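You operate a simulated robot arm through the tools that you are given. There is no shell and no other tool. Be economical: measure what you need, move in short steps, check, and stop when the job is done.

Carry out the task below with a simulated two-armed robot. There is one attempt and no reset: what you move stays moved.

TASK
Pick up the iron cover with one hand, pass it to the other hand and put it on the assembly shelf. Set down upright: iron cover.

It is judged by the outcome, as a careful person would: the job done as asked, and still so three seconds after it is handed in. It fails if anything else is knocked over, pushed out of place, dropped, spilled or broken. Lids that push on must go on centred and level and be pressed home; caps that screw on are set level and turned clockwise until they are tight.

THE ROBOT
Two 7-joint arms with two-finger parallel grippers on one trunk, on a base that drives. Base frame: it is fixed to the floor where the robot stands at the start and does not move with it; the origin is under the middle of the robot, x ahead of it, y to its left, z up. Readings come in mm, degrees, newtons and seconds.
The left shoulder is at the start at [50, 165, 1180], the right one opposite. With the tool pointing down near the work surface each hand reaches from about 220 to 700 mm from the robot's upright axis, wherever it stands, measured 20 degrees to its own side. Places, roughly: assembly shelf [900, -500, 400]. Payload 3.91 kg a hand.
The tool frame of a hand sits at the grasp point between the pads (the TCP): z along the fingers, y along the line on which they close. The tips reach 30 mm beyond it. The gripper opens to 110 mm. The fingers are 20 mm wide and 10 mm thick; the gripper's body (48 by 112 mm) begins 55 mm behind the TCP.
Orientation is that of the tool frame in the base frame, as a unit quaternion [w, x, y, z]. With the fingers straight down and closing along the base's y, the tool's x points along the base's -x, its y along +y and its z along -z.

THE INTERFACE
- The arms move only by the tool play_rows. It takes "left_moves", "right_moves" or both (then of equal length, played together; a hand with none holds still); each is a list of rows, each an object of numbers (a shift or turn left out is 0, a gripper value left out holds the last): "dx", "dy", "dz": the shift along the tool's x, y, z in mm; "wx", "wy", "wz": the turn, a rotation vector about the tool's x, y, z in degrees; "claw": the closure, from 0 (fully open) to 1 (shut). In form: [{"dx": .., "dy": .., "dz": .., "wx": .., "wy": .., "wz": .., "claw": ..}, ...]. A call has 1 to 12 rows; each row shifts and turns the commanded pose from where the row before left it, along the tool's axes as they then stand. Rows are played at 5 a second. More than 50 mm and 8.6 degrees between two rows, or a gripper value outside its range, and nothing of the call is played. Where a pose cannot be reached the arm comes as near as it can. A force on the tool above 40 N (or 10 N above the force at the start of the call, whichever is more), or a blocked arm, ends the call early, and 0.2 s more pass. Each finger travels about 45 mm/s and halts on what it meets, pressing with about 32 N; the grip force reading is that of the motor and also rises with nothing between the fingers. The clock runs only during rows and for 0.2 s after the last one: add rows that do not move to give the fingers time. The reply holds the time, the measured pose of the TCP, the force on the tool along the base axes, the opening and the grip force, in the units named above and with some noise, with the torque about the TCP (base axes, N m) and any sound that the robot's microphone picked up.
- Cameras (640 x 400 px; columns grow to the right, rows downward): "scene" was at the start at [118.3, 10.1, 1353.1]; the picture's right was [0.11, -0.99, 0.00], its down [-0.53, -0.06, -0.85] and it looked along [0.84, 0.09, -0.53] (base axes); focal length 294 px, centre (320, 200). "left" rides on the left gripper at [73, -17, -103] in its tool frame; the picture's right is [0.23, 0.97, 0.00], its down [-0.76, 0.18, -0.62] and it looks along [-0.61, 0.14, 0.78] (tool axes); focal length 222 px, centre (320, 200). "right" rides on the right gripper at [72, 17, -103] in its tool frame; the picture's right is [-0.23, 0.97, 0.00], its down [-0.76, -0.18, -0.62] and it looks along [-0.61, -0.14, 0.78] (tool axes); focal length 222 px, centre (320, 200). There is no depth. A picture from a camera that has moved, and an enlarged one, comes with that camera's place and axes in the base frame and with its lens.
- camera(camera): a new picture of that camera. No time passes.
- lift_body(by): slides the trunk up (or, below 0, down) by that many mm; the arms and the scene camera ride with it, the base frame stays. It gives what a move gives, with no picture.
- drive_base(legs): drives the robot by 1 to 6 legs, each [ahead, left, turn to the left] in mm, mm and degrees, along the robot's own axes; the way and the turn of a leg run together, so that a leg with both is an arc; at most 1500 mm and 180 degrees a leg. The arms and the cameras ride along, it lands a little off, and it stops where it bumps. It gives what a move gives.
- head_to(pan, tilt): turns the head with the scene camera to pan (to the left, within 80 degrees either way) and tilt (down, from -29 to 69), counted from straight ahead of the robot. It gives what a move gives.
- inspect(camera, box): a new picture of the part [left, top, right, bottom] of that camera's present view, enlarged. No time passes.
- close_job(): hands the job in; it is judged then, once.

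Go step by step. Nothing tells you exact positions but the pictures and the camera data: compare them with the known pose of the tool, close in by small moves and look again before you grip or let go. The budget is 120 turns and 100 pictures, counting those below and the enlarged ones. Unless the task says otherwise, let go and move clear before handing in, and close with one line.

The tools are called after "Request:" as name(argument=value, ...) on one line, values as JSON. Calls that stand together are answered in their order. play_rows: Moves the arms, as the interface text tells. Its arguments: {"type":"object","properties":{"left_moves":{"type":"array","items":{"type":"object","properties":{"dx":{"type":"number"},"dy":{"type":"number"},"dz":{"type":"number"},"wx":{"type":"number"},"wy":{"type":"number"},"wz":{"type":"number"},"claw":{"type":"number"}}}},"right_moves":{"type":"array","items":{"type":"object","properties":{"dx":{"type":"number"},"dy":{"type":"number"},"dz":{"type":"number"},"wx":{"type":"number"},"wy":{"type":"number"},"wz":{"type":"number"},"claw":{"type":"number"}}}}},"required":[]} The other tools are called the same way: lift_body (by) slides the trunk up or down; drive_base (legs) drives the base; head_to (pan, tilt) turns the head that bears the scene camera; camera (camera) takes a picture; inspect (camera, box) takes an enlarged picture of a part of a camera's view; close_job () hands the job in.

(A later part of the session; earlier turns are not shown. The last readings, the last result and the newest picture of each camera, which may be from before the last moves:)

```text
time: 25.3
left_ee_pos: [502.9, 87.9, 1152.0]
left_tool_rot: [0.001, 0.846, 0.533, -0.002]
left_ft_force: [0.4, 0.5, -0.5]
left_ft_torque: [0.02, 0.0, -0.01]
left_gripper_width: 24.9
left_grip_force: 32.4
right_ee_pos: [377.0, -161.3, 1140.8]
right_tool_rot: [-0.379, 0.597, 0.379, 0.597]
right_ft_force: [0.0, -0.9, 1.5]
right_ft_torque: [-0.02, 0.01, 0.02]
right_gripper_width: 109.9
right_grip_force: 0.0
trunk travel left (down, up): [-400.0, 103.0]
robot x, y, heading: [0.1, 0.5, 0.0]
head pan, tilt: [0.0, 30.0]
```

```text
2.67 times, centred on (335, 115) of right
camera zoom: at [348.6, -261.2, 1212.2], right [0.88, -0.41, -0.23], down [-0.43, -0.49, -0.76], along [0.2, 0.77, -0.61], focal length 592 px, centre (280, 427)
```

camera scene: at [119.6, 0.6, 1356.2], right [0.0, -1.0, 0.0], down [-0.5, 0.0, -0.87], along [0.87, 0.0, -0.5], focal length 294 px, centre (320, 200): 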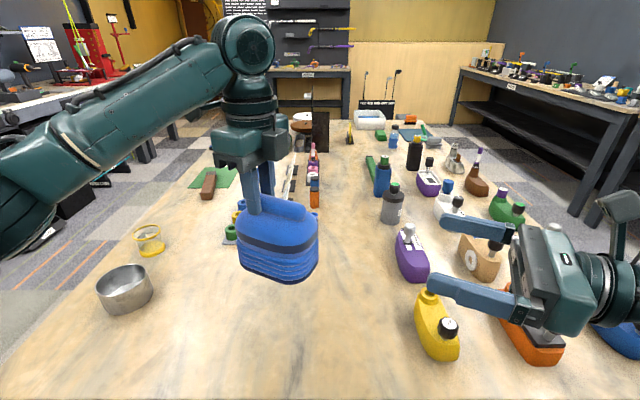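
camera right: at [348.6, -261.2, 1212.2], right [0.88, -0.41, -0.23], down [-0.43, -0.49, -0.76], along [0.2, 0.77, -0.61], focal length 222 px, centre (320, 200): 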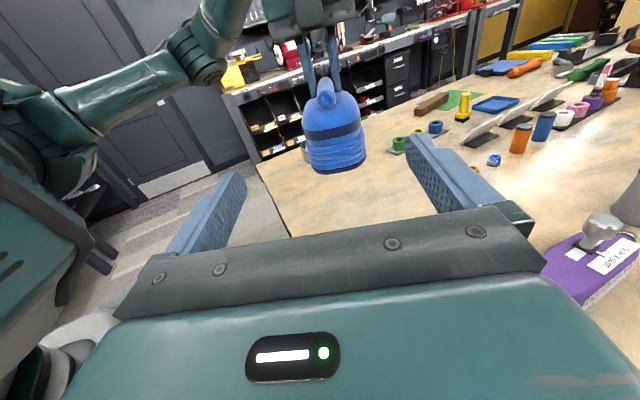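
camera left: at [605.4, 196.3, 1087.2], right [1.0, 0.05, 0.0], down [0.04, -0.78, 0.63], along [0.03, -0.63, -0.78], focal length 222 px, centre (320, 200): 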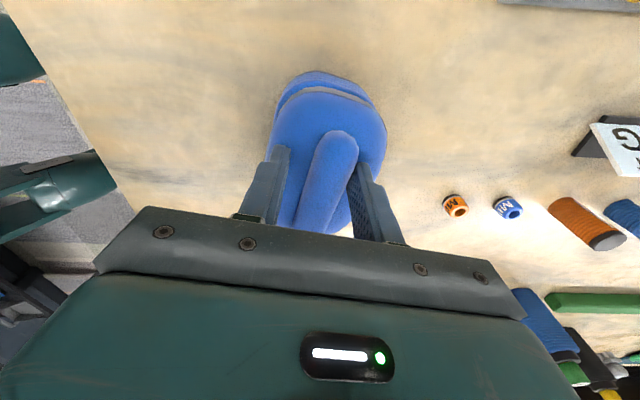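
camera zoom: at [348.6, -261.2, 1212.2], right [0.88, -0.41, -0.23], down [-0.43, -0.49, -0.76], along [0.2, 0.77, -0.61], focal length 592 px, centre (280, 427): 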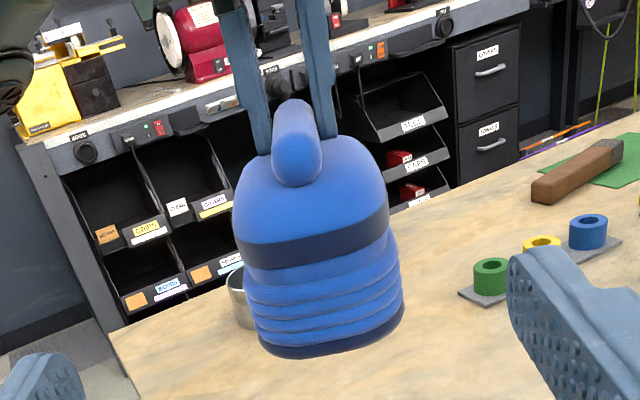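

The free end of the handle is at about (474, 32, 1130), and its axis passes 22 mm below the left TCP. I move the right hand to a standoff along that axis.

Request:
play_rows(right_moves=[{"dz": 37, "dy": 3, "dx": -4}, {"dz": 37, "dy": 2, "dx": -4}, {"dz": 37, "dy": 2}, {"claw": 0.35}, {}, {}])

Request:
camera(camera="right")

Request:
camera(camera="scene")

```text
time: 26.7
left_ee_pos: [502.4, 87.9, 1152.8]
left_tool_rot: [0.0, 0.846, 0.533, 0.0]
left_ft_force: [-0.1, -0.6, -1.1]
left_ft_torque: [0.05, -0.01, 0.01]
left_gripper_width: 24.9
left_grip_force: 32.2
right_ee_pos: [429.2, -62.8, 1134.5]
right_tool_rot: [-0.379, 0.597, 0.379, 0.597]
right_ft_force: [0.4, 0.0, -0.2]
right_ft_torque: [-0.01, 0.02, -0.01]
right_gripper_width: 71.7
right_grip_force: 0.0
trunk travel left (down, up): [-400.0, 103.0]
robot x, y, heading: [-2.5, 0.6, 0.1]
head pan, tilt: [0.0, 30.0]
```

```text
59 pictures are left
camera right: at [401.2, -163.1, 1207.0], right [0.88, -0.41, -0.23], down [-0.43, -0.49, -0.76], along [0.2, 0.77, -0.61], focal length 222 px, centre (320, 200)
```

right: 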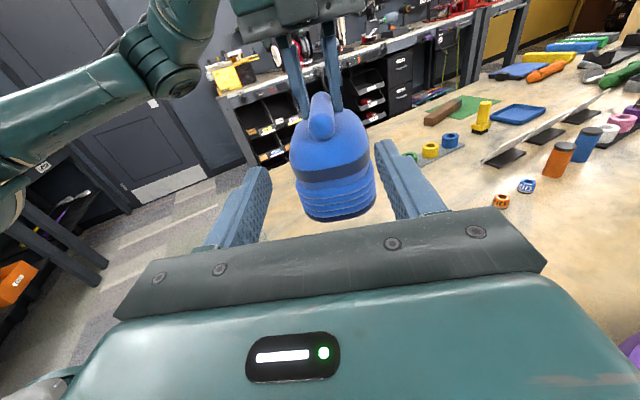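

```text
58 pictures are left
camera scene: at [119.4, 0.6, 1356.3], right [0.0, -1.0, 0.0], down [-0.5, 0.0, -0.87], along [0.87, 0.0, -0.5], focal length 294 px, centre (320, 200)
```

scene: 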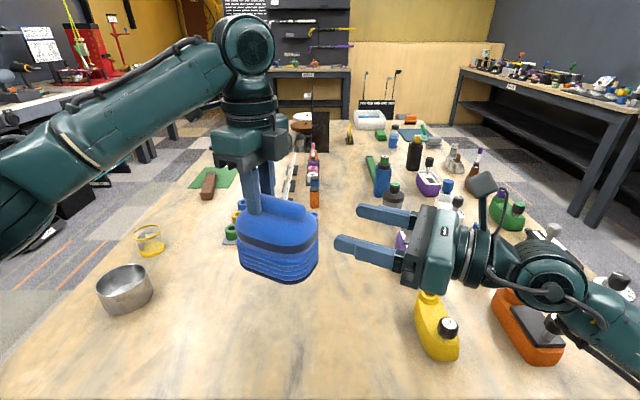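

Request:
play_rows(right_moves=[{"dz": 35, "dy": 1, "dx": -1}, {"dz": 35, "dy": 1}, {}])

Request:
inspect(camera="right", box=[200, 40, 460, 260])

Request:
inspect(camera="scene", box=[220, 150, 400, 300])

```text
time: 27.5
left_ee_pos: [501.7, 88.8, 1151.7]
left_tool_rot: [0.001, 0.847, 0.532, -0.001]
left_ft_force: [0.4, -0.3, -0.7]
left_ft_torque: [0.04, -0.02, 0.04]
left_gripper_width: 24.9
left_grip_force: 32.1
right_ee_pos: [461.3, 1.4, 1136.5]
right_tool_rot: [-0.379, 0.597, 0.379, 0.597]
right_ft_force: [0.4, -0.9, -0.3]
right_ft_torque: [0.01, 0.0, -0.02]
right_gripper_width: 71.4
right_grip_force: 0.1
trunk travel left (down, up): [-400.0, 103.0]
robot x, y, heading: [-1.0, -2.2, -0.2]
head pan, tilt: [0.0, 30.0]
```

```text
1.82 times, centred on (330, 150) of right
camera zoom: at [432.3, -100.3, 1207.7], right [0.88, -0.41, -0.23], down [-0.43, -0.49, -0.76], along [0.2, 0.77, -0.61], focal length 404 px, centre (302, 291)
```

zoom: 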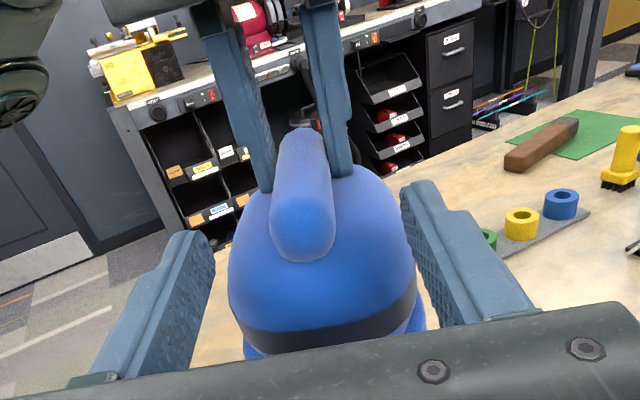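

```text
2.67 times, centred on (310, 225) of scene
camera zoom: at [119.3, 0.4, 1356.3], right [0.0, -1.0, 0.0], down [-0.5, 0.0, -0.87], along [0.87, 0.0, -0.5], focal length 783 px, centre (347, 133)
```

zoom: 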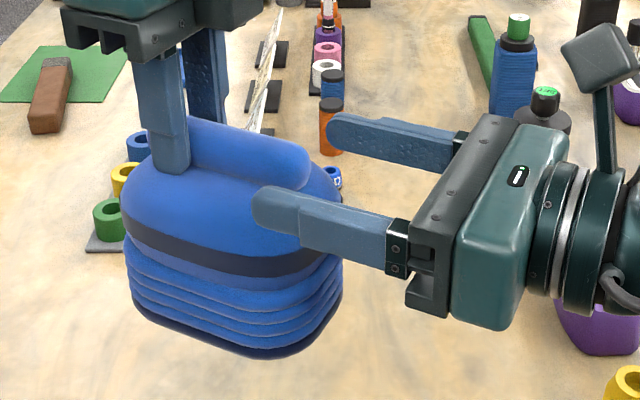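

Alignment is good. I advance the last 48 mm, lowering 3 mm.

Request:
play_rows(right_moves=[{"dz": 24, "dx": -1}, {"dz": 24, "dx": -2}, {}])

Request:
inspect(camera="right", box=[200, 40, 460, 260])

Request:
inspect(camera="scene", box=[220, 150, 400, 300])

```text
time: 28.3
left_ee_pos: [502.8, 88.0, 1150.7]
left_tool_rot: [0.0, 0.847, 0.532, 0.0]
left_ft_force: [3.5, 5.0, -10.1]
left_ft_torque: [0.7, -0.47, -0.01]
left_gripper_width: 25.2
left_grip_force: 31.6
right_ee_pos: [482.3, 44.1, 1131.0]
right_tool_rot: [-0.38, 0.595, 0.378, 0.599]
right_ft_force: [-4.1, -4.3, 8.7]
right_ft_torque: [-0.13, 0.23, 0.07]
right_gripper_width: 71.4
right_grip_force: 0.0
trunk travel left (down, up): [-400.0, 103.0]
robot x, y, heading: [-1.8, 1.3, 0.2]
head pan, tilt: [0.0, 30.0]
```

```text
1.82 times, centred on (330, 150) of right
camera zoom: at [453.9, -56.8, 1203.1], right [0.88, -0.41, -0.23], down [-0.42, -0.49, -0.76], along [0.21, 0.77, -0.6], focal length 404 px, centre (302, 291)
```

zoom: 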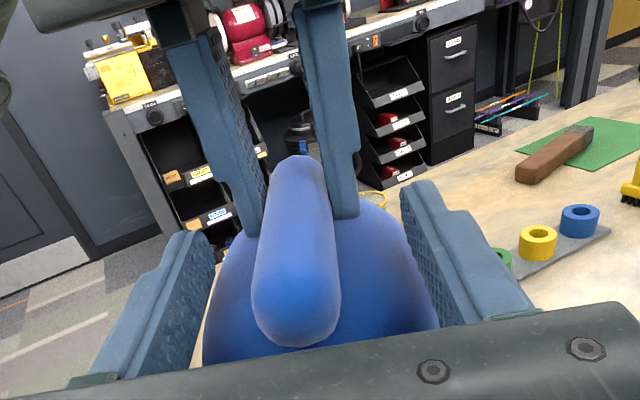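

```text
2.67 times, centred on (310, 225) of scene
camera zoom: at [119.4, 0.5, 1356.3], right [0.0, -1.0, 0.0], down [-0.5, 0.0, -0.87], along [0.87, 0.0, -0.5], focal length 783 px, centre (347, 133)
```

zoom: 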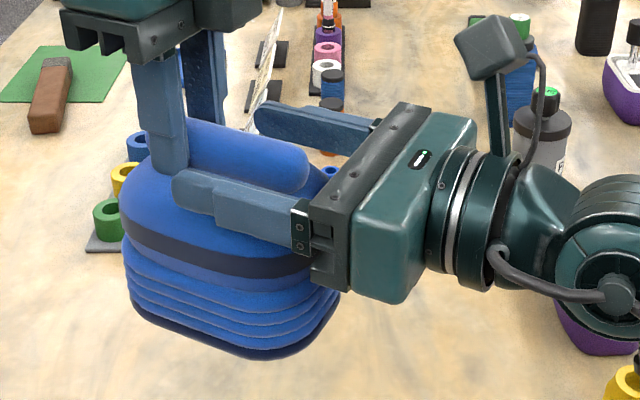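

Slight contact with the dome (about 9 N upward). I raise the right hand 4 mm and back off 3 mm, then check the force.

Request:
play_rows(right_moves=[{"dx": 4, "dz": -3}, {}])

```text
time: 28.9
left_ee_pos: [502.6, 86.8, 1152.0]
left_tool_rot: [0.002, 0.847, 0.531, -0.001]
left_ft_force: [-1.2, -2.5, -4.5]
left_ft_torque: [0.15, 0.01, -0.03]
left_gripper_width: 25.1
left_grip_force: 32.4
right_ee_pos: [482.6, 42.0, 1132.1]
right_tool_rot: [-0.379, 0.597, 0.379, 0.597]
right_ft_force: [1.1, 3.1, 3.2]
right_ft_torque: [-0.03, -0.09, 0.09]
right_gripper_width: 71.0
right_grip_force: 0.0
trunk travel left (down, up): [-400.0, 103.0]
robot x, y, heading: [-0.7, -2.6, 0.0]
head pan, tilt: [0.0, 30.0]
```

Request:
play_rows(right_moves=[{"dx": 3}, {}, {"claw": 0.6}, {}, {}])

Request:
inspect(camera="right", box=[200, 40, 460, 260])

```text
time: 30.1
left_ee_pos: [502.7, 88.2, 1151.5]
left_tool_rot: [0.001, 0.847, 0.532, -0.001]
left_ft_force: [0.1, 0.5, -1.4]
left_ft_torque: [0.04, -0.02, 0.03]
left_gripper_width: 24.9
left_grip_force: 31.8
right_ee_pos: [482.9, 40.4, 1135.3]
right_tool_rot: [-0.379, 0.597, 0.379, 0.597]
right_ft_force: [1.1, -0.2, 0.5]
right_ft_torque: [-0.01, -0.02, 0.01]
right_gripper_width: 43.8
right_grip_force: 0.0
trunk travel left (down, up): [-400.0, 103.0]
robot x, y, heading: [-3.4, -0.3, 0.1]
head pan, tilt: [0.0, 30.0]
```

```text
1.82 times, centred on (330, 150) of right
camera zoom: at [453.8, -59.8, 1207.5], right [0.88, -0.41, -0.23], down [-0.43, -0.49, -0.76], along [0.2, 0.77, -0.61], focal length 404 px, centre (302, 291)
```

zoom: 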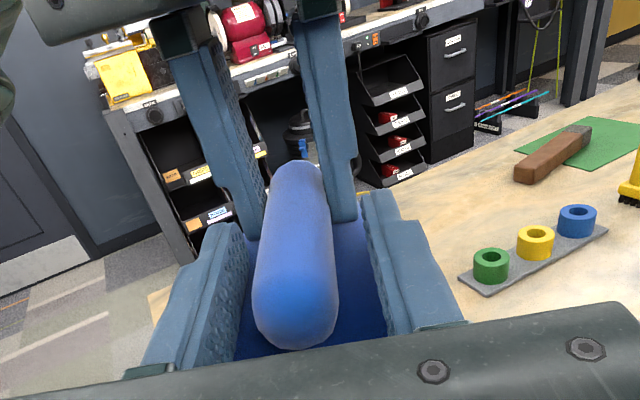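

Request:
play_rows(right_moves=[{"dy": -3.5}, {"claw": 0.7}, {}, {"claw": 0.78}, {}, {"claw": 1}, {}, {}])

Request:
inspect(camera="right", box=[200, 40, 460, 260])

```text
time: 31.9
left_ee_pos: [501.7, 89.2, 1151.5]
left_tool_rot: [0.0, 0.847, 0.532, 0.0]
left_ft_force: [-1.1, 0.2, -1.2]
left_ft_torque: [0.01, 0.03, 0.25]
left_gripper_width: 25.2
left_grip_force: 32.3
right_ee_pos: [479.9, 40.3, 1135.2]
right_tool_rot: [-0.38, 0.597, 0.379, 0.597]
right_ft_force: [1.3, -1.6, 0.9]
right_ft_torque: [0.0, 0.0, -0.34]
right_gripper_width: 25.5
right_grip_force: 32.3
trunk travel left (down, up): [-400.0, 103.0]
robot x, y, heading: [-0.6, -3.7, 0.0]
head pan, tilt: [0.0, 30.0]
```

```text
1.82 times, centred on (330, 150) of right
camera zoom: at [451.1, -59.1, 1207.4], right [0.88, -0.41, -0.23], down [-0.43, -0.49, -0.76], along [0.2, 0.77, -0.61], focal length 404 px, centre (302, 291)
```

zoom: 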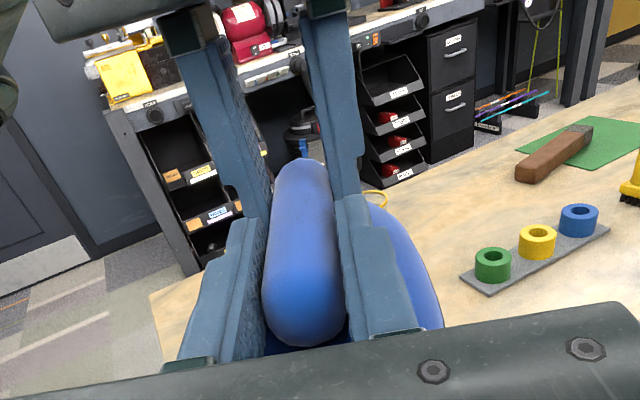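

The right hand has the handle at 25.5 mm and 32 N with little side load. I open the left hand and check that the right one holds.

Request:
play_rows(left_moves=[{"claw": 0.55}, {}, {}, {"dz": -15}, {"dz": -30}, {"dz": -30}], right_moves=[{}, {}, {}, {}, {}, {}])

Request:
camera(camera="scene")

Request:
camera(camera="right")

```text
time: 33.3
left_ee_pos: [500.1, 88.6, 1225.0]
left_tool_rot: [0.001, 0.846, 0.533, -0.001]
left_ft_force: [-0.6, -0.2, -0.2]
left_ft_torque: [0.0, 0.01, 0.02]
left_gripper_width: 49.3
left_grip_force: 0.1
right_ee_pos: [478.7, 41.5, 1135.3]
right_tool_rot: [-0.379, 0.597, 0.38, 0.597]
right_ft_force: [0.0, 0.5, 0.3]
right_ft_torque: [-0.05, 0.01, 0.0]
right_gripper_width: 25.6
right_grip_force: 32.0
trunk travel left (down, up): [-400.0, 103.0]
robot x, y, heading: [-1.1, 0.4, -0.0]
head pan, tilt: [0.0, 30.0]
```

```text
51 pictures are left
camera scene: at [119.0, 0.4, 1356.2], right [0.0, -1.0, 0.0], down [-0.5, 0.0, -0.87], along [0.87, 0.0, -0.5], focal length 294 px, centre (320, 200)
```

scene: 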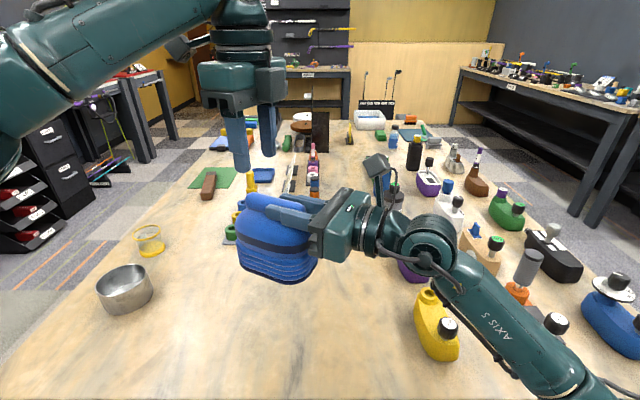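

```text
50 pictures are left
camera right: at [450.7, -59.3, 1207.5], right [0.88, -0.41, -0.23], down [-0.43, -0.49, -0.76], along [0.2, 0.77, -0.61], focal length 222 px, centre (320, 200)
```

right: 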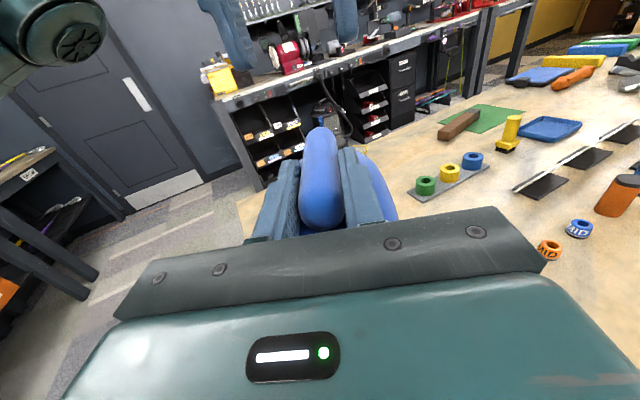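

Handover succeeded: the right hand holds the cover alone. I bring the left arm back to its own side and look to the right for the way round to the shelf.

Request:
play_rows(left_moves=[{"dx": 25, "dy": -30}, {"dx": 25, "dy": -30}, {"dx": 25, "dy": -30}, {"dx": 25, "dy": -30}, {"dx": 25}])

Request:
head_to(pan=-75, tilt=30)

Request:
camera(camera="scene")

```text
time: 34.5
left_ee_pos: [447.7, 255.0, 1222.7]
left_tool_rot: [0.001, 0.847, 0.532, -0.001]
left_ft_force: [0.3, 0.7, 0.4]
left_ft_torque: [0.02, 0.01, 0.03]
left_gripper_width: 49.3
left_grip_force: 0.1
right_ee_pos: [479.3, 41.3, 1134.8]
right_tool_rot: [-0.379, 0.597, 0.379, 0.597]
right_ft_force: [1.2, 0.0, -0.1]
right_ft_torque: [-0.04, -0.01, 0.04]
right_gripper_width: 25.6
right_grip_force: 32.5
trunk travel left (down, up): [-400.0, 103.0]
robot x, y, heading: [-3.0, 0.1, 0.1]
head pan, tilt: [0.0, 30.0]
```

```text
time: 36.0
left_ee_pos: [448.1, 254.8, 1223.9]
left_tool_rot: [0.001, 0.847, 0.532, -0.001]
left_ft_force: [0.7, 0.0, 0.2]
left_ft_torque: [0.01, 0.01, 0.0]
left_gripper_width: 49.3
left_grip_force: 0.0
right_ee_pos: [480.3, 42.4, 1134.7]
right_tool_rot: [-0.379, 0.597, 0.379, 0.597]
right_ft_force: [-0.4, 0.0, -1.2]
right_ft_torque: [-0.03, 0.02, -0.02]
right_gripper_width: 25.7
right_grip_force: 32.7
trunk travel left (down, up): [-400.0, 103.0]
robot x, y, heading: [-2.2, -2.2, -0.3]
head pan, tilt: [-75.0, 30.0]
```

```text
49 pictures are left
camera scene: at [52.5, -86.7, 1356.2], right [-0.97, -0.26, 0.0], down [-0.13, 0.48, -0.87], along [0.23, -0.84, -0.5], focal length 294 px, centre (320, 200)
```

scene: 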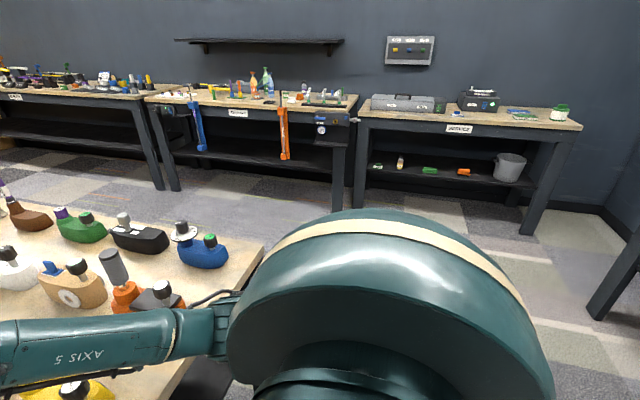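

The aisle on the right is clear (the benches begin near y = -2250). I back off and strafe right to go round the table.

Request:
drive_base(legs=[[-250, 0, 0], [0, -1300, 0]])

Request:
head_to(pan=30, tilt=35)

Request:
camera(camera="scene")

```text
time: 43.7
left_ee_pos: [206.5, -1011.0, 1222.7]
left_tool_rot: [0.001, 0.847, 0.532, -0.001]
left_ft_force: [0.4, -0.4, 1.3]
left_ft_torque: [-0.02, -0.02, 0.03]
left_gripper_width: 49.4
left_grip_force: 0.1
right_ee_pos: [239.2, -1223.8, 1136.0]
right_tool_rot: [-0.379, 0.597, 0.38, 0.597]
right_ft_force: [0.7, 0.2, -0.1]
right_ft_torque: [0.02, 0.06, 0.01]
right_gripper_width: 25.6
right_grip_force: 32.1
trunk travel left (down, up): [-400.0, 103.0]
robot x, y, heading: [-241.2, -1268.9, 0.1]
head pan, tilt: [-75.0, 30.0]
```

```text
time: 45.6
left_ee_pos: [208.0, -1010.3, 1223.1]
left_tool_rot: [0.0, 0.846, 0.532, -0.001]
left_ft_force: [-0.1, -0.7, 0.3]
left_ft_torque: [-0.01, -0.02, -0.03]
left_gripper_width: 49.4
left_grip_force: 0.1
right_ee_pos: [237.4, -1223.6, 1134.9]
right_tool_rot: [-0.379, 0.597, 0.379, 0.597]
right_ft_force: [-0.6, -0.4, 0.1]
right_ft_torque: [-0.02, 0.03, 0.04]
right_gripper_width: 25.6
right_grip_force: 32.4
trunk travel left (down, up): [-400.0, 103.0]
robot x, y, heading: [-238.7, -1263.8, 0.3]
head pan, tilt: [30.0, 35.0]
```

```text
48 pictures are left
camera scene: at [-135.9, -1220.8, 1348.4], right [0.5, -0.87, 0.0], down [-0.5, -0.29, -0.82], along [0.71, 0.41, -0.57], focal length 294 px, centre (320, 200)
```

scene: 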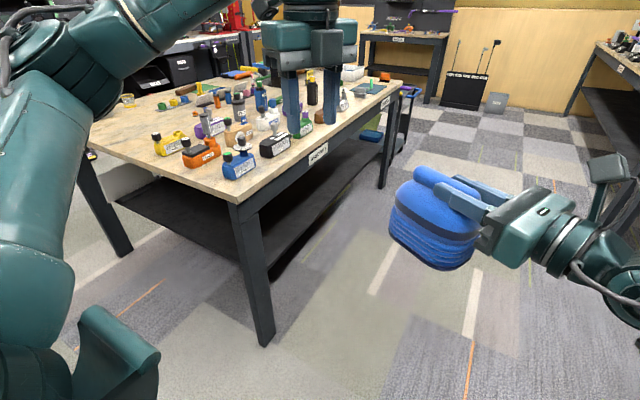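

The cover is steady and the under-table shelf is visible along the table's right side. I drive ahead beside it and turn to face it.

Request:
drive_base(legs=[[1140, 0, 0], [0, 0, 90]])

Request:
head_to(pan=0, tilt=40)

Request:
camera(camera="scene")

```text
time: 55.3
left_ee_pos: [669.2, -831.0, 1223.4]
left_tool_rot: [0.0, 0.234, 0.972, 0.0]
left_ft_force: [-0.1, -0.2, -0.2]
left_ft_torque: [-0.01, -0.01, 0.01]
left_gripper_width: 49.4
left_grip_force: 0.1
right_ee_pos: [882.2, -806.1, 1134.8]
right_tool_rot: [0.688, -0.161, -0.688, -0.161]
right_ft_force: [0.1, -0.1, 0.2]
right_ft_torque: [-0.05, 0.0, 0.02]
right_gripper_width: 25.7
right_grip_force: 31.8
trunk travel left (down, up): [-400.0, 103.0]
robot x, y, heading: [915.3, -1287.5, 88.7]
head pan, tilt: [30.0, 35.0]
```

```text
time: 56.2
left_ee_pos: [668.6, -832.7, 1222.7]
left_tool_rot: [0.001, 0.234, 0.972, 0.0]
left_ft_force: [-0.2, 0.3, -0.5]
left_ft_torque: [0.02, -0.02, 0.02]
left_gripper_width: 49.4
left_grip_force: 0.1
right_ee_pos: [881.9, -805.3, 1136.1]
right_tool_rot: [-0.688, 0.162, 0.688, 0.161]
right_ft_force: [0.0, 1.3, 0.5]
right_ft_torque: [-0.02, -0.02, 0.01]
right_gripper_width: 25.7
right_grip_force: 31.8
trunk travel left (down, up): [-400.0, 103.0]
robot x, y, heading: [912.7, -1286.1, 88.9]
head pan, tilt: [0.0, 40.0]
```

```text
47 pictures are left
camera scene: at [915.3, -1171.1, 1340.9], right [1.0, -0.02, 0.0], down [-0.01, -0.64, -0.77], along [0.02, 0.77, -0.64], focal length 294 px, centre (320, 200)
```

scene: 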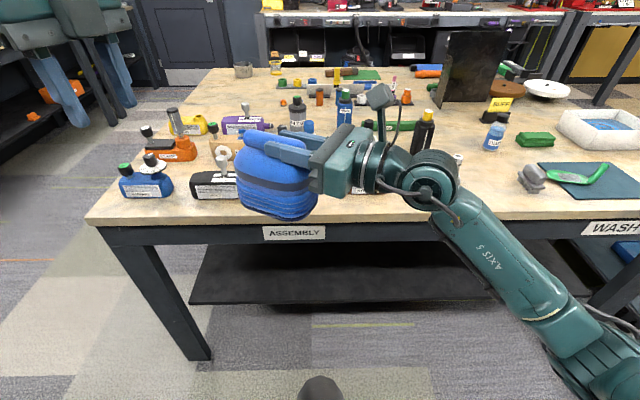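

The "ASSEMBLY" sign is on this table edge, and the shelf beneath has its front edge at y ≈ -606. Now I turn the right hand so its fingers and the cover point at the shelf.

Request:
play_rows(right_moves=[{"wx": -7.95}, {"wx": -7.95}, {"wx": -7.95}, {"wx": -7.95}, {"wx": -7.95}, {"wx": -7.95}, {"wx": -7.95}, {"wx": -7.95}, {}])

Request:
camera(camera="scene")

```text
time: 57.3
left_ee_pos: [668.1, -832.0, 1223.5]
left_tool_rot: [0.002, 0.234, 0.972, -0.001]
left_ft_force: [0.8, -0.2, -0.9]
left_ft_torque: [0.01, -0.04, 0.01]
left_gripper_width: 49.6
left_grip_force: 0.1
right_ee_pos: [974.7, -765.3, 1116.5]
right_tool_rot: [-0.543, 0.282, 0.653, 0.446]
right_ft_force: [-0.4, -0.3, -0.6]
right_ft_torque: [-0.02, 0.02, 0.0]
right_gripper_width: 25.3
right_grip_force: 32.2
right hand out of reach, approached as far as the arm can: row 4, 5
trunk travel left (down, up): [-400.0, 103.0]
robot x, y, heading: [914.6, -1285.0, 88.9]
head pan, tilt: [0.0, 40.0]
stopped in row 5 (right hand): the arm was blocked; the commanded pose is now the measured one
```

```text
46 pictures are left
camera scene: at [915.3, -1171.4, 1340.9], right [1.0, -0.02, 0.0], down [-0.01, -0.64, -0.77], along [0.02, 0.77, -0.64], focal length 294 px, centre (320, 200)
```

scene: 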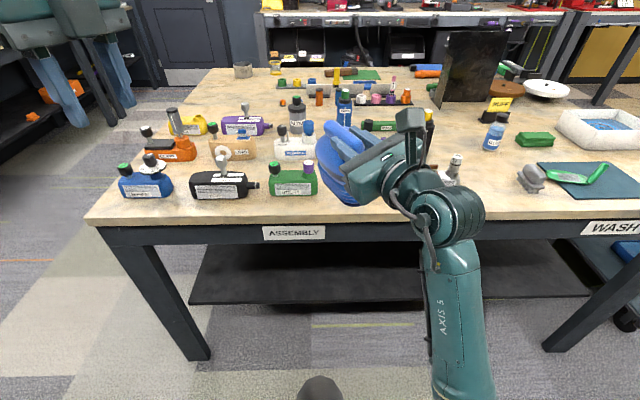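

The wrist reached a joint limit and tilted the hand, although the grip is intact. I undo that turn. Instead I'll keep the hand pointing left in the robot's frame and turn the base.

Request:
play_rows(right_moves=[{"dx": 6.6, "dy": -17, "dz": 7.3, "wx": 7.2, "wy": 1.14, "wz": 3.06}, {"dx": 6.6, "dy": -17, "dz": 7.3, "wx": 7.2, "wy": 1.14, "wz": 3.06}, {"dx": 6.6, "dy": -17, "dz": 7.3, "wx": 7.2, "wy": 1.14, "wz": 3.06}, {"dx": 6.6, "dy": -17, "dz": 7.3, "wx": 7.2, "wy": 1.14, "wz": 3.06}, {"dx": 6.6, "dy": -17, "dz": 7.3, "wx": 7.2, "wy": 1.14, "wz": 3.06}, {}])

Request:
camera(camera="scene")

```text
time: 58.7
left_ee_pos: [668.2, -832.3, 1222.9]
left_tool_rot: [0.001, 0.233, 0.972, -0.001]
left_ft_force: [0.2, 0.5, 0.0]
left_ft_torque: [-0.02, 0.03, 0.0]
left_gripper_width: 49.5
left_grip_force: 0.0
right_ee_pos: [886.8, -799.0, 1135.1]
right_tool_rot: [0.689, -0.162, -0.688, -0.161]
right_ft_force: [-0.2, 0.4, 0.1]
right_ft_torque: [-0.03, -0.01, -0.01]
right_gripper_width: 25.7
right_grip_force: 31.8
trunk travel left (down, up): [-400.0, 103.0]
robot x, y, heading: [907.9, -1285.1, 88.6]
head pan, tilt: [0.0, 40.0]
```

```text
45 pictures are left
camera scene: at [915.3, -1171.3, 1340.9], right [1.0, -0.02, 0.0], down [-0.01, -0.64, -0.77], along [0.02, 0.77, -0.64], focal length 294 px, centre (320, 200)
```

scene: 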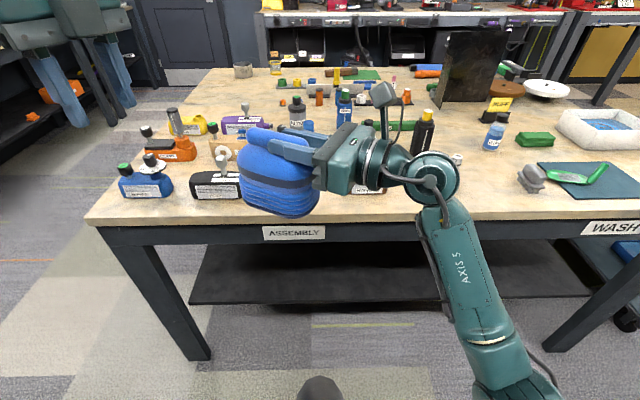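

Recovered and level. Now I lower the trunk, keeping everything in the clear aisle, and see whether the turn is easier low down.

Request:
lift_body(by=-390)

Request:
play_rows(right_moves=[{"dx": -40}, {"dx": -40}, {"dx": -40}, {"dx": -40}, {"dx": -40}, {}])

Request:
camera(camera="scene")

```text
time: 62.5
left_ee_pos: [670.1, -832.7, 833.9]
left_tool_rot: [-0.001, 0.233, 0.972, -0.001]
left_ft_force: [-1.0, 0.5, -0.5]
left_ft_torque: [-0.01, 0.02, 0.01]
left_gripper_width: 49.4
left_grip_force: 0.1
right_ee_pos: [894.7, -794.8, 744.5]
right_tool_rot: [-0.685, 0.161, 0.69, 0.169]
right_ft_force: [-0.6, -0.8, 0.4]
right_ft_torque: [0.0, -0.07, 0.0]
right_gripper_width: 25.6
right_grip_force: 32.0
trunk travel left (down, up): [-10.0, 493.0]
robot x, y, heading: [911.8, -1287.6, 88.9]
head pan, tilt: [0.0, 40.0]
```

```text
time: 63.9
left_ee_pos: [668.7, -831.6, 832.4]
left_tool_rot: [0.001, 0.233, 0.972, 0.0]
left_ft_force: [0.6, 0.6, 0.3]
left_ft_torque: [-0.02, -0.04, -0.01]
left_gripper_width: 49.5
left_grip_force: 0.0
right_ee_pos: [888.2, -798.3, 546.1]
right_tool_rot: [0.69, -0.163, -0.687, -0.161]
right_ft_force: [0.0, 0.6, -0.6]
right_ft_torque: [-0.05, 0.0, -0.01]
right_gripper_width: 25.8
right_grip_force: 31.7
trunk travel left (down, up): [-10.0, 493.0]
robot x, y, heading: [910.3, -1284.4, 88.6]
head pan, tilt: [0.0, 40.0]
```

```text
44 pictures are left
camera scene: at [915.3, -1171.2, 950.9], right [1.0, -0.02, 0.0], down [-0.01, -0.64, -0.77], along [0.02, 0.77, -0.64], focal length 294 px, centre (320, 200)
```

scene: 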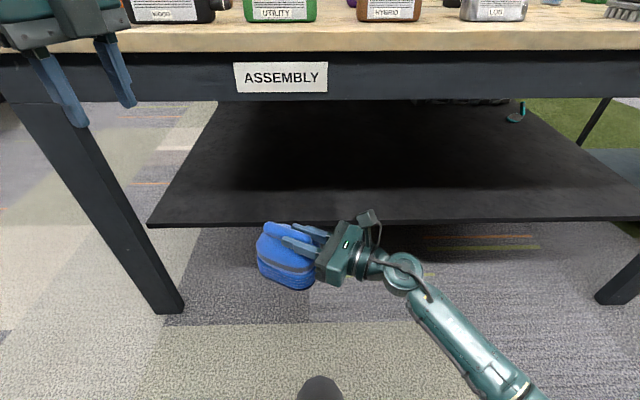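

The shelf is empty and clear, with its edge at about y = -605, z ≈ 400. I test turning the wrist at this low height in a few steps.

Request:
play_rows(right_moves=[{"wx": -8}, {"wx": -8}, {}])

```text
time: 64.7
left_ee_pos: [669.7, -830.2, 833.5]
left_tool_rot: [0.002, 0.233, 0.972, -0.001]
left_ft_force: [0.4, -0.6, -0.3]
left_ft_torque: [0.01, 0.02, -0.02]
left_gripper_width: 49.3
left_grip_force: 0.0
right_ee_pos: [906.2, -785.4, 550.7]
right_tool_rot: [-0.647, 0.245, 0.667, 0.277]
right_ft_force: [0.3, 0.2, -0.8]
right_ft_torque: [-0.03, -0.01, -0.01]
right_gripper_width: 25.6
right_grip_force: 32.0
trunk travel left (down, up): [-10.0, 493.0]
robot x, y, heading: [913.7, -1282.6, 88.8]
head pan, tilt: [0.0, 40.0]
```

Request:
play_rows(right_moves=[{"wx": 8}, {"wx": 8}, {"dz": 30}, {"dz": 30}, {"dz": 30}, {"dz": 30}, {"dz": 30}, {}])

Request:
camera(camera="scene")

```text
time: 66.4
left_ee_pos: [669.5, -830.5, 833.1]
left_tool_rot: [0.0, 0.233, 0.973, -0.002]
left_ft_force: [-1.3, -1.0, 0.0]
left_ft_torque: [0.0, 0.01, 0.02]
left_gripper_width: 49.5
left_grip_force: 0.0
right_ee_pos: [835.4, -697.3, 501.0]
right_tool_rot: [-0.638, 0.184, 0.72, 0.203]
right_ft_force: [-0.3, 0.6, -0.1]
right_ft_torque: [-0.03, -0.06, -0.03]
right_gripper_width: 25.6
right_grip_force: 31.8
trunk travel left (down, up): [-10.0, 493.0]
robot x, y, heading: [913.4, -1286.9, 88.7]
head pan, tilt: [0.0, 40.0]
stopped in row 8 (right hand): the arm was blocked; the commanded pose is now the measured one
```

```text
43 pictures are left
camera scene: at [917.6, -1169.8, 950.5], right [1.0, -0.02, 0.0], down [-0.02, -0.64, -0.76], along [0.01, 0.76, -0.64], focal length 294 px, centre (320, 200)
```

scene: 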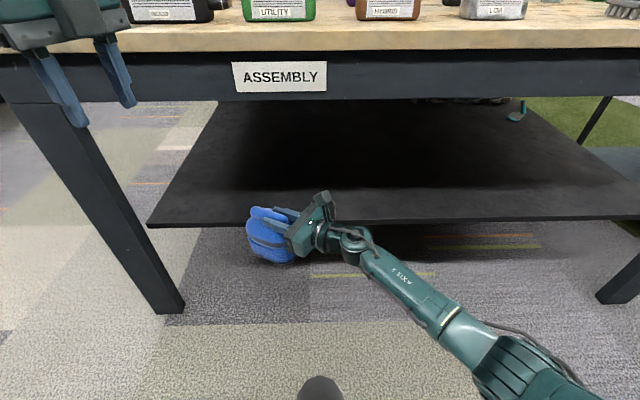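

The camera-up wrist roll is at its limit for pointing forward. I'll hand the cover back to the left hand briefly, re-take it with the right hand rolled 180° (camera down), which is the natural pose for reaching forward, and then place it. First I back out to the known good pose.

Request:
play_rows(right_moves=[{"dx": 9.4, "dy": -13.9, "dz": -25.6, "wx": 1.35, "wy": 1.5, "wz": 0.8}, {"dx": 9.4, "dy": -13.9, "dz": -25.6, "wx": 1.35, "wy": 1.5, "wz": 0.8}, {"dx": 9.4, "dy": -13.9, "dz": -25.6, "wx": 1.35, "wy": 1.5, "wz": 0.8}, {"dx": 9.4, "dy": -13.9, "dz": -25.6, "wx": 1.35, "wy": 1.5, "wz": 0.8}, {}])

Request:
lift_body(by=390)

Request:
camera(camera="scene")

```text
time: 67.6
left_ee_pos: [668.6, -832.4, 832.3]
left_tool_rot: [0.002, 0.233, 0.972, 0.0]
left_ft_force: [-0.3, -0.1, -0.5]
left_ft_torque: [-0.04, -0.01, 0.01]
left_gripper_width: 49.5
left_grip_force: 0.1
right_ee_pos: [890.7, -799.8, 546.0]
right_tool_rot: [0.69, -0.16, -0.688, -0.157]
right_ft_force: [0.5, 0.3, -0.6]
right_ft_torque: [-0.03, -0.05, 0.0]
right_gripper_width: 25.5
right_grip_force: 32.5
trunk travel left (down, up): [-10.0, 493.0]
robot x, y, heading: [914.7, -1285.7, 88.7]
head pan, tilt: [0.0, 40.0]
```

```text
time: 71.3
left_ee_pos: [668.5, -830.9, 1223.7]
left_tool_rot: [0.002, 0.233, 0.973, 0.0]
left_ft_force: [-1.3, -0.3, -0.5]
left_ft_torque: [-0.03, -0.01, -0.01]
left_gripper_width: 49.5
left_grip_force: 0.0
right_ee_pos: [888.5, -798.4, 934.5]
right_tool_rot: [0.69, -0.162, -0.688, -0.158]
right_ft_force: [0.2, -0.7, 0.4]
right_ft_torque: [0.01, -0.04, -0.03]
right_gripper_width: 25.6
right_grip_force: 32.0
trunk travel left (down, up): [-400.0, 103.0]
robot x, y, heading: [911.5, -1282.0, 88.8]
head pan, tilt: [0.0, 40.0]
```

```text
42 pictures are left
camera scene: at [915.4, -1171.1, 1340.9], right [1.0, -0.02, 0.0], down [-0.01, -0.64, -0.77], along [0.02, 0.77, -0.64], focal length 294 px, centre (320, 200)
```

scene: 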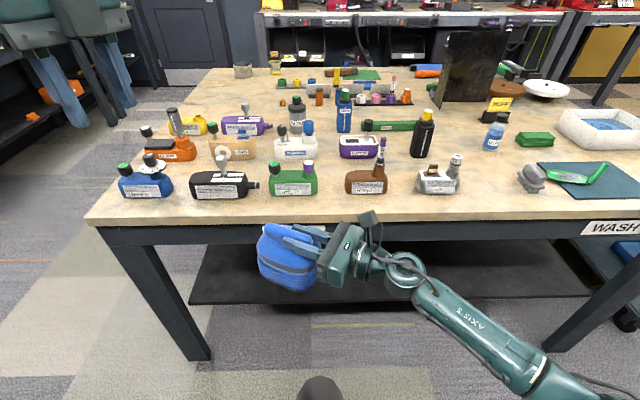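

Request:
play_rows(right_moves=[{"dx": 40}, {"dx": 40}, {"dx": 40}, {"dx": 40}, {"dx": 40}, {}, {}])

Request:
play_rows(left_moves=[{"dx": -26.2, "dy": 25.6}, {"dx": -26.2, "dy": 25.6}, {"dx": -26.2, "dy": 25.6}, {"dx": -26.2, "dy": 25.6}, {"dx": -26.2, "dy": 25.6}, {}])

Request:
camera(camera="left")

Request:
camera(camera="scene")

```text
time: 72.9
left_ee_pos: [668.2, -831.9, 1223.2]
left_tool_rot: [0.002, 0.234, 0.972, 0.0]
left_ft_force: [-0.4, 0.7, 0.3]
left_ft_torque: [0.0, 0.03, 0.0]
left_gripper_width: 49.4
left_grip_force: 0.0
right_ee_pos: [889.2, -801.5, 1136.2]
right_tool_rot: [0.69, -0.161, -0.688, -0.159]
right_ft_force: [0.1, 0.4, 0.1]
right_ft_torque: [-0.01, -0.05, 0.04]
right_gripper_width: 25.4
right_grip_force: 32.5
trunk travel left (down, up): [-400.0, 103.0]
robot x, y, heading: [910.3, -1285.1, 88.6]
head pan, tilt: [0.0, 40.0]
```

```text
time: 74.3
left_ee_pos: [840.4, -779.6, 1227.0]
left_tool_rot: [0.001, 0.233, 0.973, 0.0]
left_ft_force: [0.2, 0.7, 0.4]
left_ft_torque: [-0.03, 0.01, 0.0]
left_gripper_width: 49.1
left_grip_force: 0.0
right_ee_pos: [889.3, -799.6, 1137.7]
right_tool_rot: [0.69, -0.161, -0.688, -0.157]
right_ft_force: [-0.2, -0.2, -0.1]
right_ft_torque: [0.0, -0.06, 0.0]
right_gripper_width: 25.5
right_grip_force: 31.9
trunk travel left (down, up): [-400.0, 103.0]
robot x, y, heading: [914.1, -1286.8, 88.8]
head pan, tilt: [0.0, 40.0]
```

```text
41 pictures are left
camera left: at [767.8, -761.0, 1329.0], right [0.24, 0.97, 0.0], down [0.76, -0.19, 0.63], along [0.61, -0.15, -0.78], focal length 222 px, centre (320, 200)
```

left: 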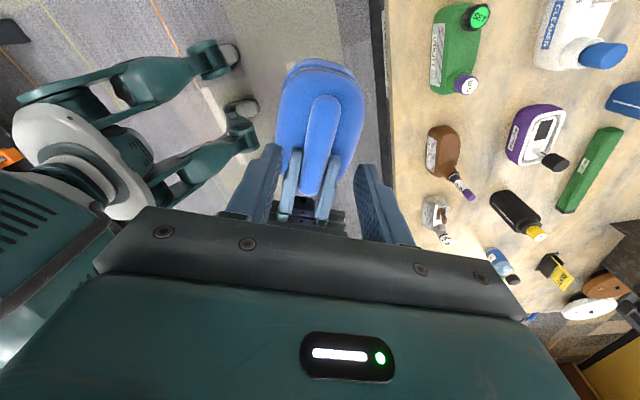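

```text
40 pictures are left
camera scene: at [914.9, -1171.2, 1340.9], right [1.0, -0.02, 0.0], down [-0.01, -0.64, -0.77], along [0.02, 0.77, -0.64], focal length 294 px, centre (320, 200)
```

scene: 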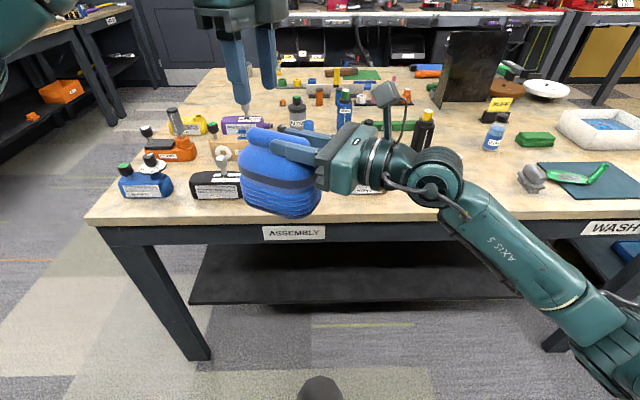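

Left hand is above the handle's far half, about 3 mm off centre. I correct that, descend and grip.

Request:
play_rows(left_moves=[{"dy": 3.5}, {"dz": 30}, {"dz": 30}, {"dz": 12}, {}])

Request:
inspect(camera="left", box=[200, 40, 440, 240])

Request:
inspect(camera="scene", box=[200, 80, 400, 240])

```text
time: 75.5
left_ee_pos: [842.3, -774.9, 1152.9]
left_tool_rot: [0.001, 0.233, 0.973, 0.0]
left_ft_force: [-0.1, 0.2, 0.5]
left_ft_torque: [0.02, 0.02, 0.01]
left_gripper_width: 49.4
left_grip_force: 0.0
right_ee_pos: [889.4, -800.7, 1135.9]
right_tool_rot: [0.69, -0.161, -0.688, -0.157]
right_ft_force: [0.1, 0.1, 0.2]
right_ft_torque: [0.01, -0.05, 0.01]
right_gripper_width: 25.5
right_grip_force: 32.0
trunk travel left (down, up): [-400.0, 103.0]
robot x, y, heading: [914.4, -1285.1, 88.6]
head pan, tilt: [0.0, 40.0]
```

```text
2.00 times, centred on (320, 140) of left
camera zoom: at [770.6, -756.6, 1255.2], right [0.24, 0.97, 0.0], down [0.76, -0.19, 0.63], along [0.61, -0.15, -0.78], focal length 444 px, centre (320, 320)
```

zoom: 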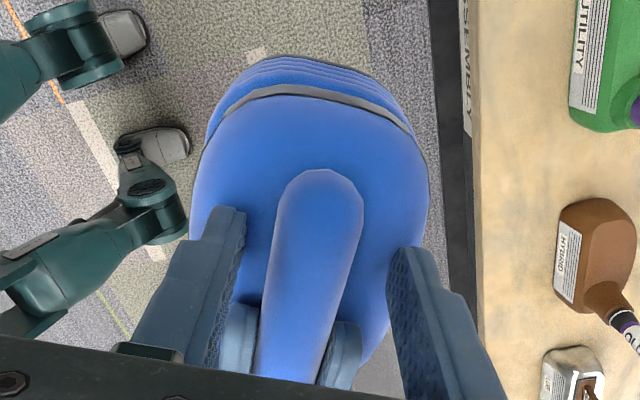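

```text
2.50 times, centred on (300, 160) of scene
camera zoom: at [915.4, -1171.2, 1340.9], right [1.0, -0.02, 0.0], down [-0.01, -0.64, -0.77], along [0.02, 0.77, -0.64], focal length 734 px, centre (370, 300)
```

zoom: 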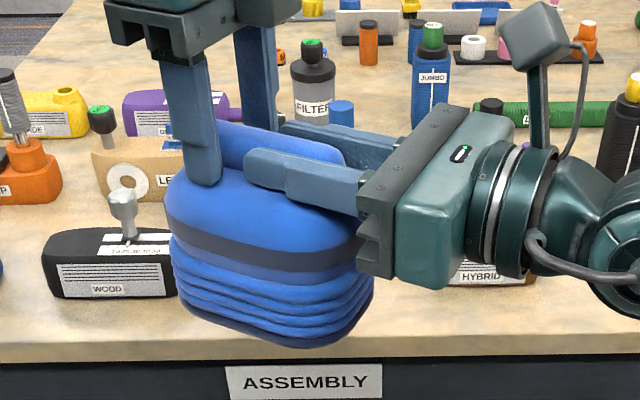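

Request:
play_rows(left_moves=[{"claw": 0.7}, {}, {"claw": 1}, {}, {}, {}])

```text
time: 76.9
left_ee_pos: [843.3, -775.0, 1153.8]
left_tool_rot: [0.0, 0.234, 0.972, -0.001]
left_ft_force: [-5.2, -18.2, 0.1]
left_ft_torque: [-0.44, 0.08, 0.04]
left_gripper_width: 25.2
left_grip_force: 32.1
right_ee_pos: [890.9, -799.1, 1136.5]
right_tool_rot: [0.689, -0.162, -0.688, -0.16]
right_ft_force: [4.2, 18.3, -0.3]
right_ft_torque: [0.05, 0.01, -1.03]
right_gripper_width: 25.3
right_grip_force: 32.0
trunk travel left (down, up): [-400.0, 103.0]
robot x, y, heading: [912.2, -1285.1, 88.6]
head pan, tilt: [0.0, 40.0]
```

Some side load, so I relax it by a small shift before releasing.

Request:
play_rows(left_moves=[{"dy": -1.5}, {}])

```text
time: 77.5
left_ee_pos: [842.7, -775.5, 1152.3]
left_tool_rot: [0.0, 0.233, 0.972, -0.001]
left_ft_force: [-6.9, -16.8, 1.5]
left_ft_torque: [-0.54, -0.06, 0.12]
left_gripper_width: 25.3
left_grip_force: 31.9
right_ee_pos: [889.9, -800.4, 1135.3]
right_tool_rot: [0.689, -0.162, -0.688, -0.159]
right_ft_force: [6.8, 16.5, 0.0]
right_ft_torque: [0.25, 0.13, -1.08]
right_gripper_width: 25.8
right_grip_force: 32.3
trunk travel left (down, up): [-400.0, 103.0]
robot x, y, heading: [912.5, -1285.7, 88.9]
head pan, tilt: [0.0, 40.0]
```

Request:
play_rows(left_moves=[{}, {}, {}, {}, {}, {}, {}, {}], right_moves=[{"claw": 0.4}, {}, {}, {"dz": -40}, {"dz": -40}, {"dz": -40}, {"dz": -40}, {}])

Request:
camera(camera="scene")

```text
time: 79.3
left_ee_pos: [844.0, -775.0, 1152.0]
left_tool_rot: [0.001, 0.233, 0.972, 0.0]
left_ft_force: [0.3, -0.7, -0.1]
left_ft_torque: [-0.01, 0.0, -0.01]
left_gripper_width: 25.2
left_grip_force: 32.0
right_ee_pos: [1035.5, -871.1, 1132.0]
right_tool_rot: [0.69, -0.16, -0.688, -0.157]
right_ft_force: [-0.2, 0.0, -0.4]
right_ft_torque: [-0.01, 0.0, -0.04]
right_gripper_width: 66.3
right_grip_force: 0.2
trunk travel left (down, up): [-400.0, 103.0]
robot x, y, heading: [915.7, -1282.6, 89.0]
head pan, tilt: [0.0, 40.0]
```

```text
37 pictures are left
camera scene: at [915.2, -1170.9, 1340.9], right [1.0, -0.02, 0.0], down [-0.01, -0.64, -0.77], along [0.02, 0.77, -0.64], focal length 294 px, centre (320, 200)
```

scene: 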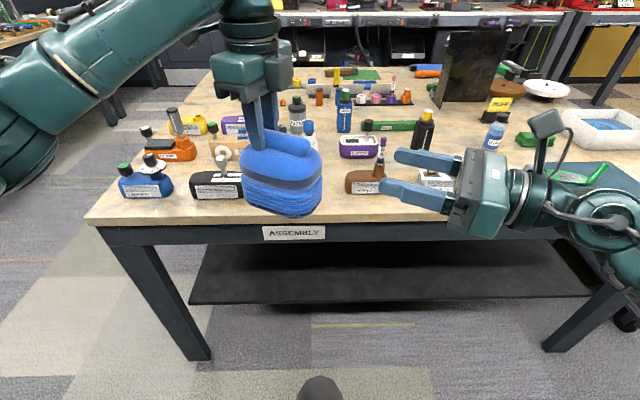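

The left hand holds it level. Now I roll the right wrist 180° back, camera down.

Request:
play_rows(right_moves=[{"wz": -8.2}, {"wz": -8.2}, {"wz": -8.2}, {"wz": -8.2}, {"wz": -8.2}, {"wz": -8.2}, {"wz": -8.2}, {"wz": -8.2}, {"wz": -8.2}, {"wz": -8.2}, {"wz": -8}])

Request:
play_rows(right_moves=[{"wz": -8.2}, {"wz": -8.2}, {"wz": -8.2}, {"wz": -8.2}, {"wz": -8.2}, {"wz": -8.2}, {"wz": -8.2}, {"wz": -8.2}, {"wz": -8.2}, {"wz": -8.2}, {"wz": -8}])

Request:
camera(camera="scene")

```text
time: 81.7
left_ee_pos: [843.1, -776.4, 1152.1]
left_tool_rot: [0.002, 0.234, 0.972, 0.0]
left_ft_force: [-0.1, 0.0, -0.4]
left_ft_torque: [0.01, 0.02, 0.0]
left_gripper_width: 25.0
left_grip_force: 32.5
right_ee_pos: [1033.8, -867.6, 1134.7]
right_tool_rot: [-0.375, -0.373, 0.6, 0.6]
right_ft_force: [-0.4, -0.2, 0.4]
right_ft_torque: [0.01, 0.01, 0.01]
right_gripper_width: 65.9
right_grip_force: 0.1
trunk travel left (down, up): [-400.0, 103.0]
robot x, y, heading: [913.8, -1288.8, 88.6]
head pan, tilt: [0.0, 40.0]
```

```text
time: 84.1
left_ee_pos: [842.2, -776.3, 1153.3]
left_tool_rot: [0.001, 0.234, 0.972, 0.0]
left_ft_force: [0.4, -0.2, -0.2]
left_ft_torque: [0.01, -0.01, 0.0]
left_gripper_width: 25.1
left_grip_force: 32.1
right_ee_pos: [971.8, -855.8, 1143.3]
right_tool_rot: [0.097, -0.68, 0.232, 0.689]
right_ft_force: [-0.4, 0.3, -0.5]
right_ft_torque: [-0.03, 0.0, 0.01]
right_gripper_width: 65.9
right_grip_force: 0.1
right hand out of reach, approached as far as the arm can: row 7, 8, 9
trunk travel left (down, up): [-400.0, 103.0]
robot x, y, heading: [913.9, -1285.9, 88.9]
head pan, tilt: [0.0, 40.0]
```

```text
36 pictures are left
camera scene: at [915.6, -1171.4, 1340.9], right [1.0, -0.02, 0.0], down [-0.01, -0.64, -0.77], along [0.02, 0.77, -0.64], focal length 294 px, centre (320, 200)
```

scene: 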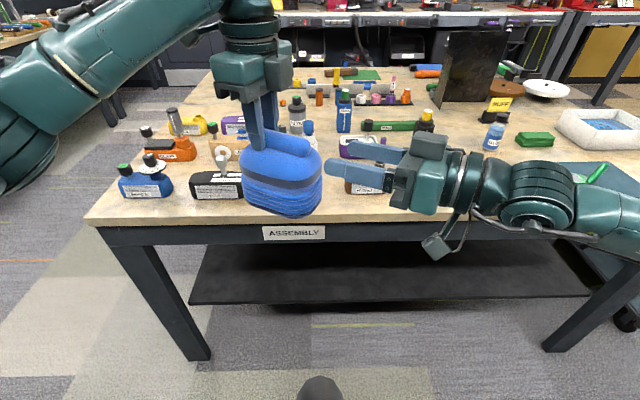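

Camera-down is nearly reached, but pointing this far left strains it. I turn the right hand 34° toward forward, which should be more natural.

Request:
play_rows(right_moves=[{"wx": 8.5}, {"wx": 8.5}, {"wx": 8.5}, {"wx": 8.5}, {}, {}])

Request:
camera(camera="scene")

```text
time: 85.5
left_ee_pos: [842.8, -775.6, 1151.8]
left_tool_rot: [0.001, 0.233, 0.972, 0.0]
left_ft_force: [-0.3, 0.0, 1.1]
left_ft_torque: [0.01, 0.02, 0.0]
left_gripper_width: 25.0
left_grip_force: 32.1
right_ee_pos: [989.2, -856.9, 1147.3]
right_tool_rot: [-0.289, 0.622, -0.419, -0.594]
right_ft_force: [-0.2, -0.8, 0.1]
right_ft_torque: [0.01, 0.02, 0.01]
right_gripper_width: 66.0
right_grip_force: 0.0
right hand out of reach, approached as far as the arm can: row 4
trunk travel left (down, up): [-400.0, 103.0]
robot x, y, heading: [912.9, -1288.0, 88.5]
head pan, tilt: [0.0, 40.0]
```

```text
35 pictures are left
camera scene: at [915.4, -1171.2, 1340.9], right [1.0, -0.02, 0.0], down [-0.01, -0.64, -0.77], along [0.02, 0.77, -0.64], focal length 294 px, centre (320, 200)
```

scene: 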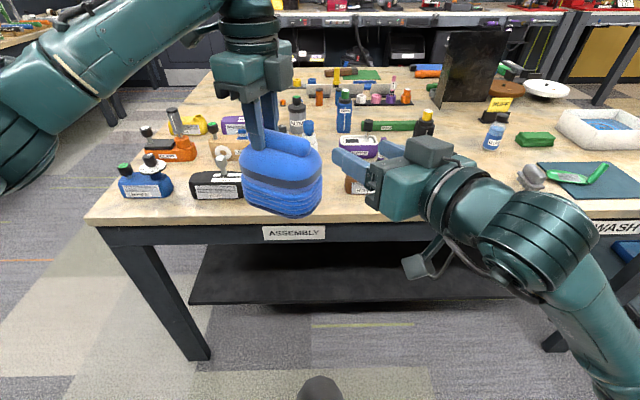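

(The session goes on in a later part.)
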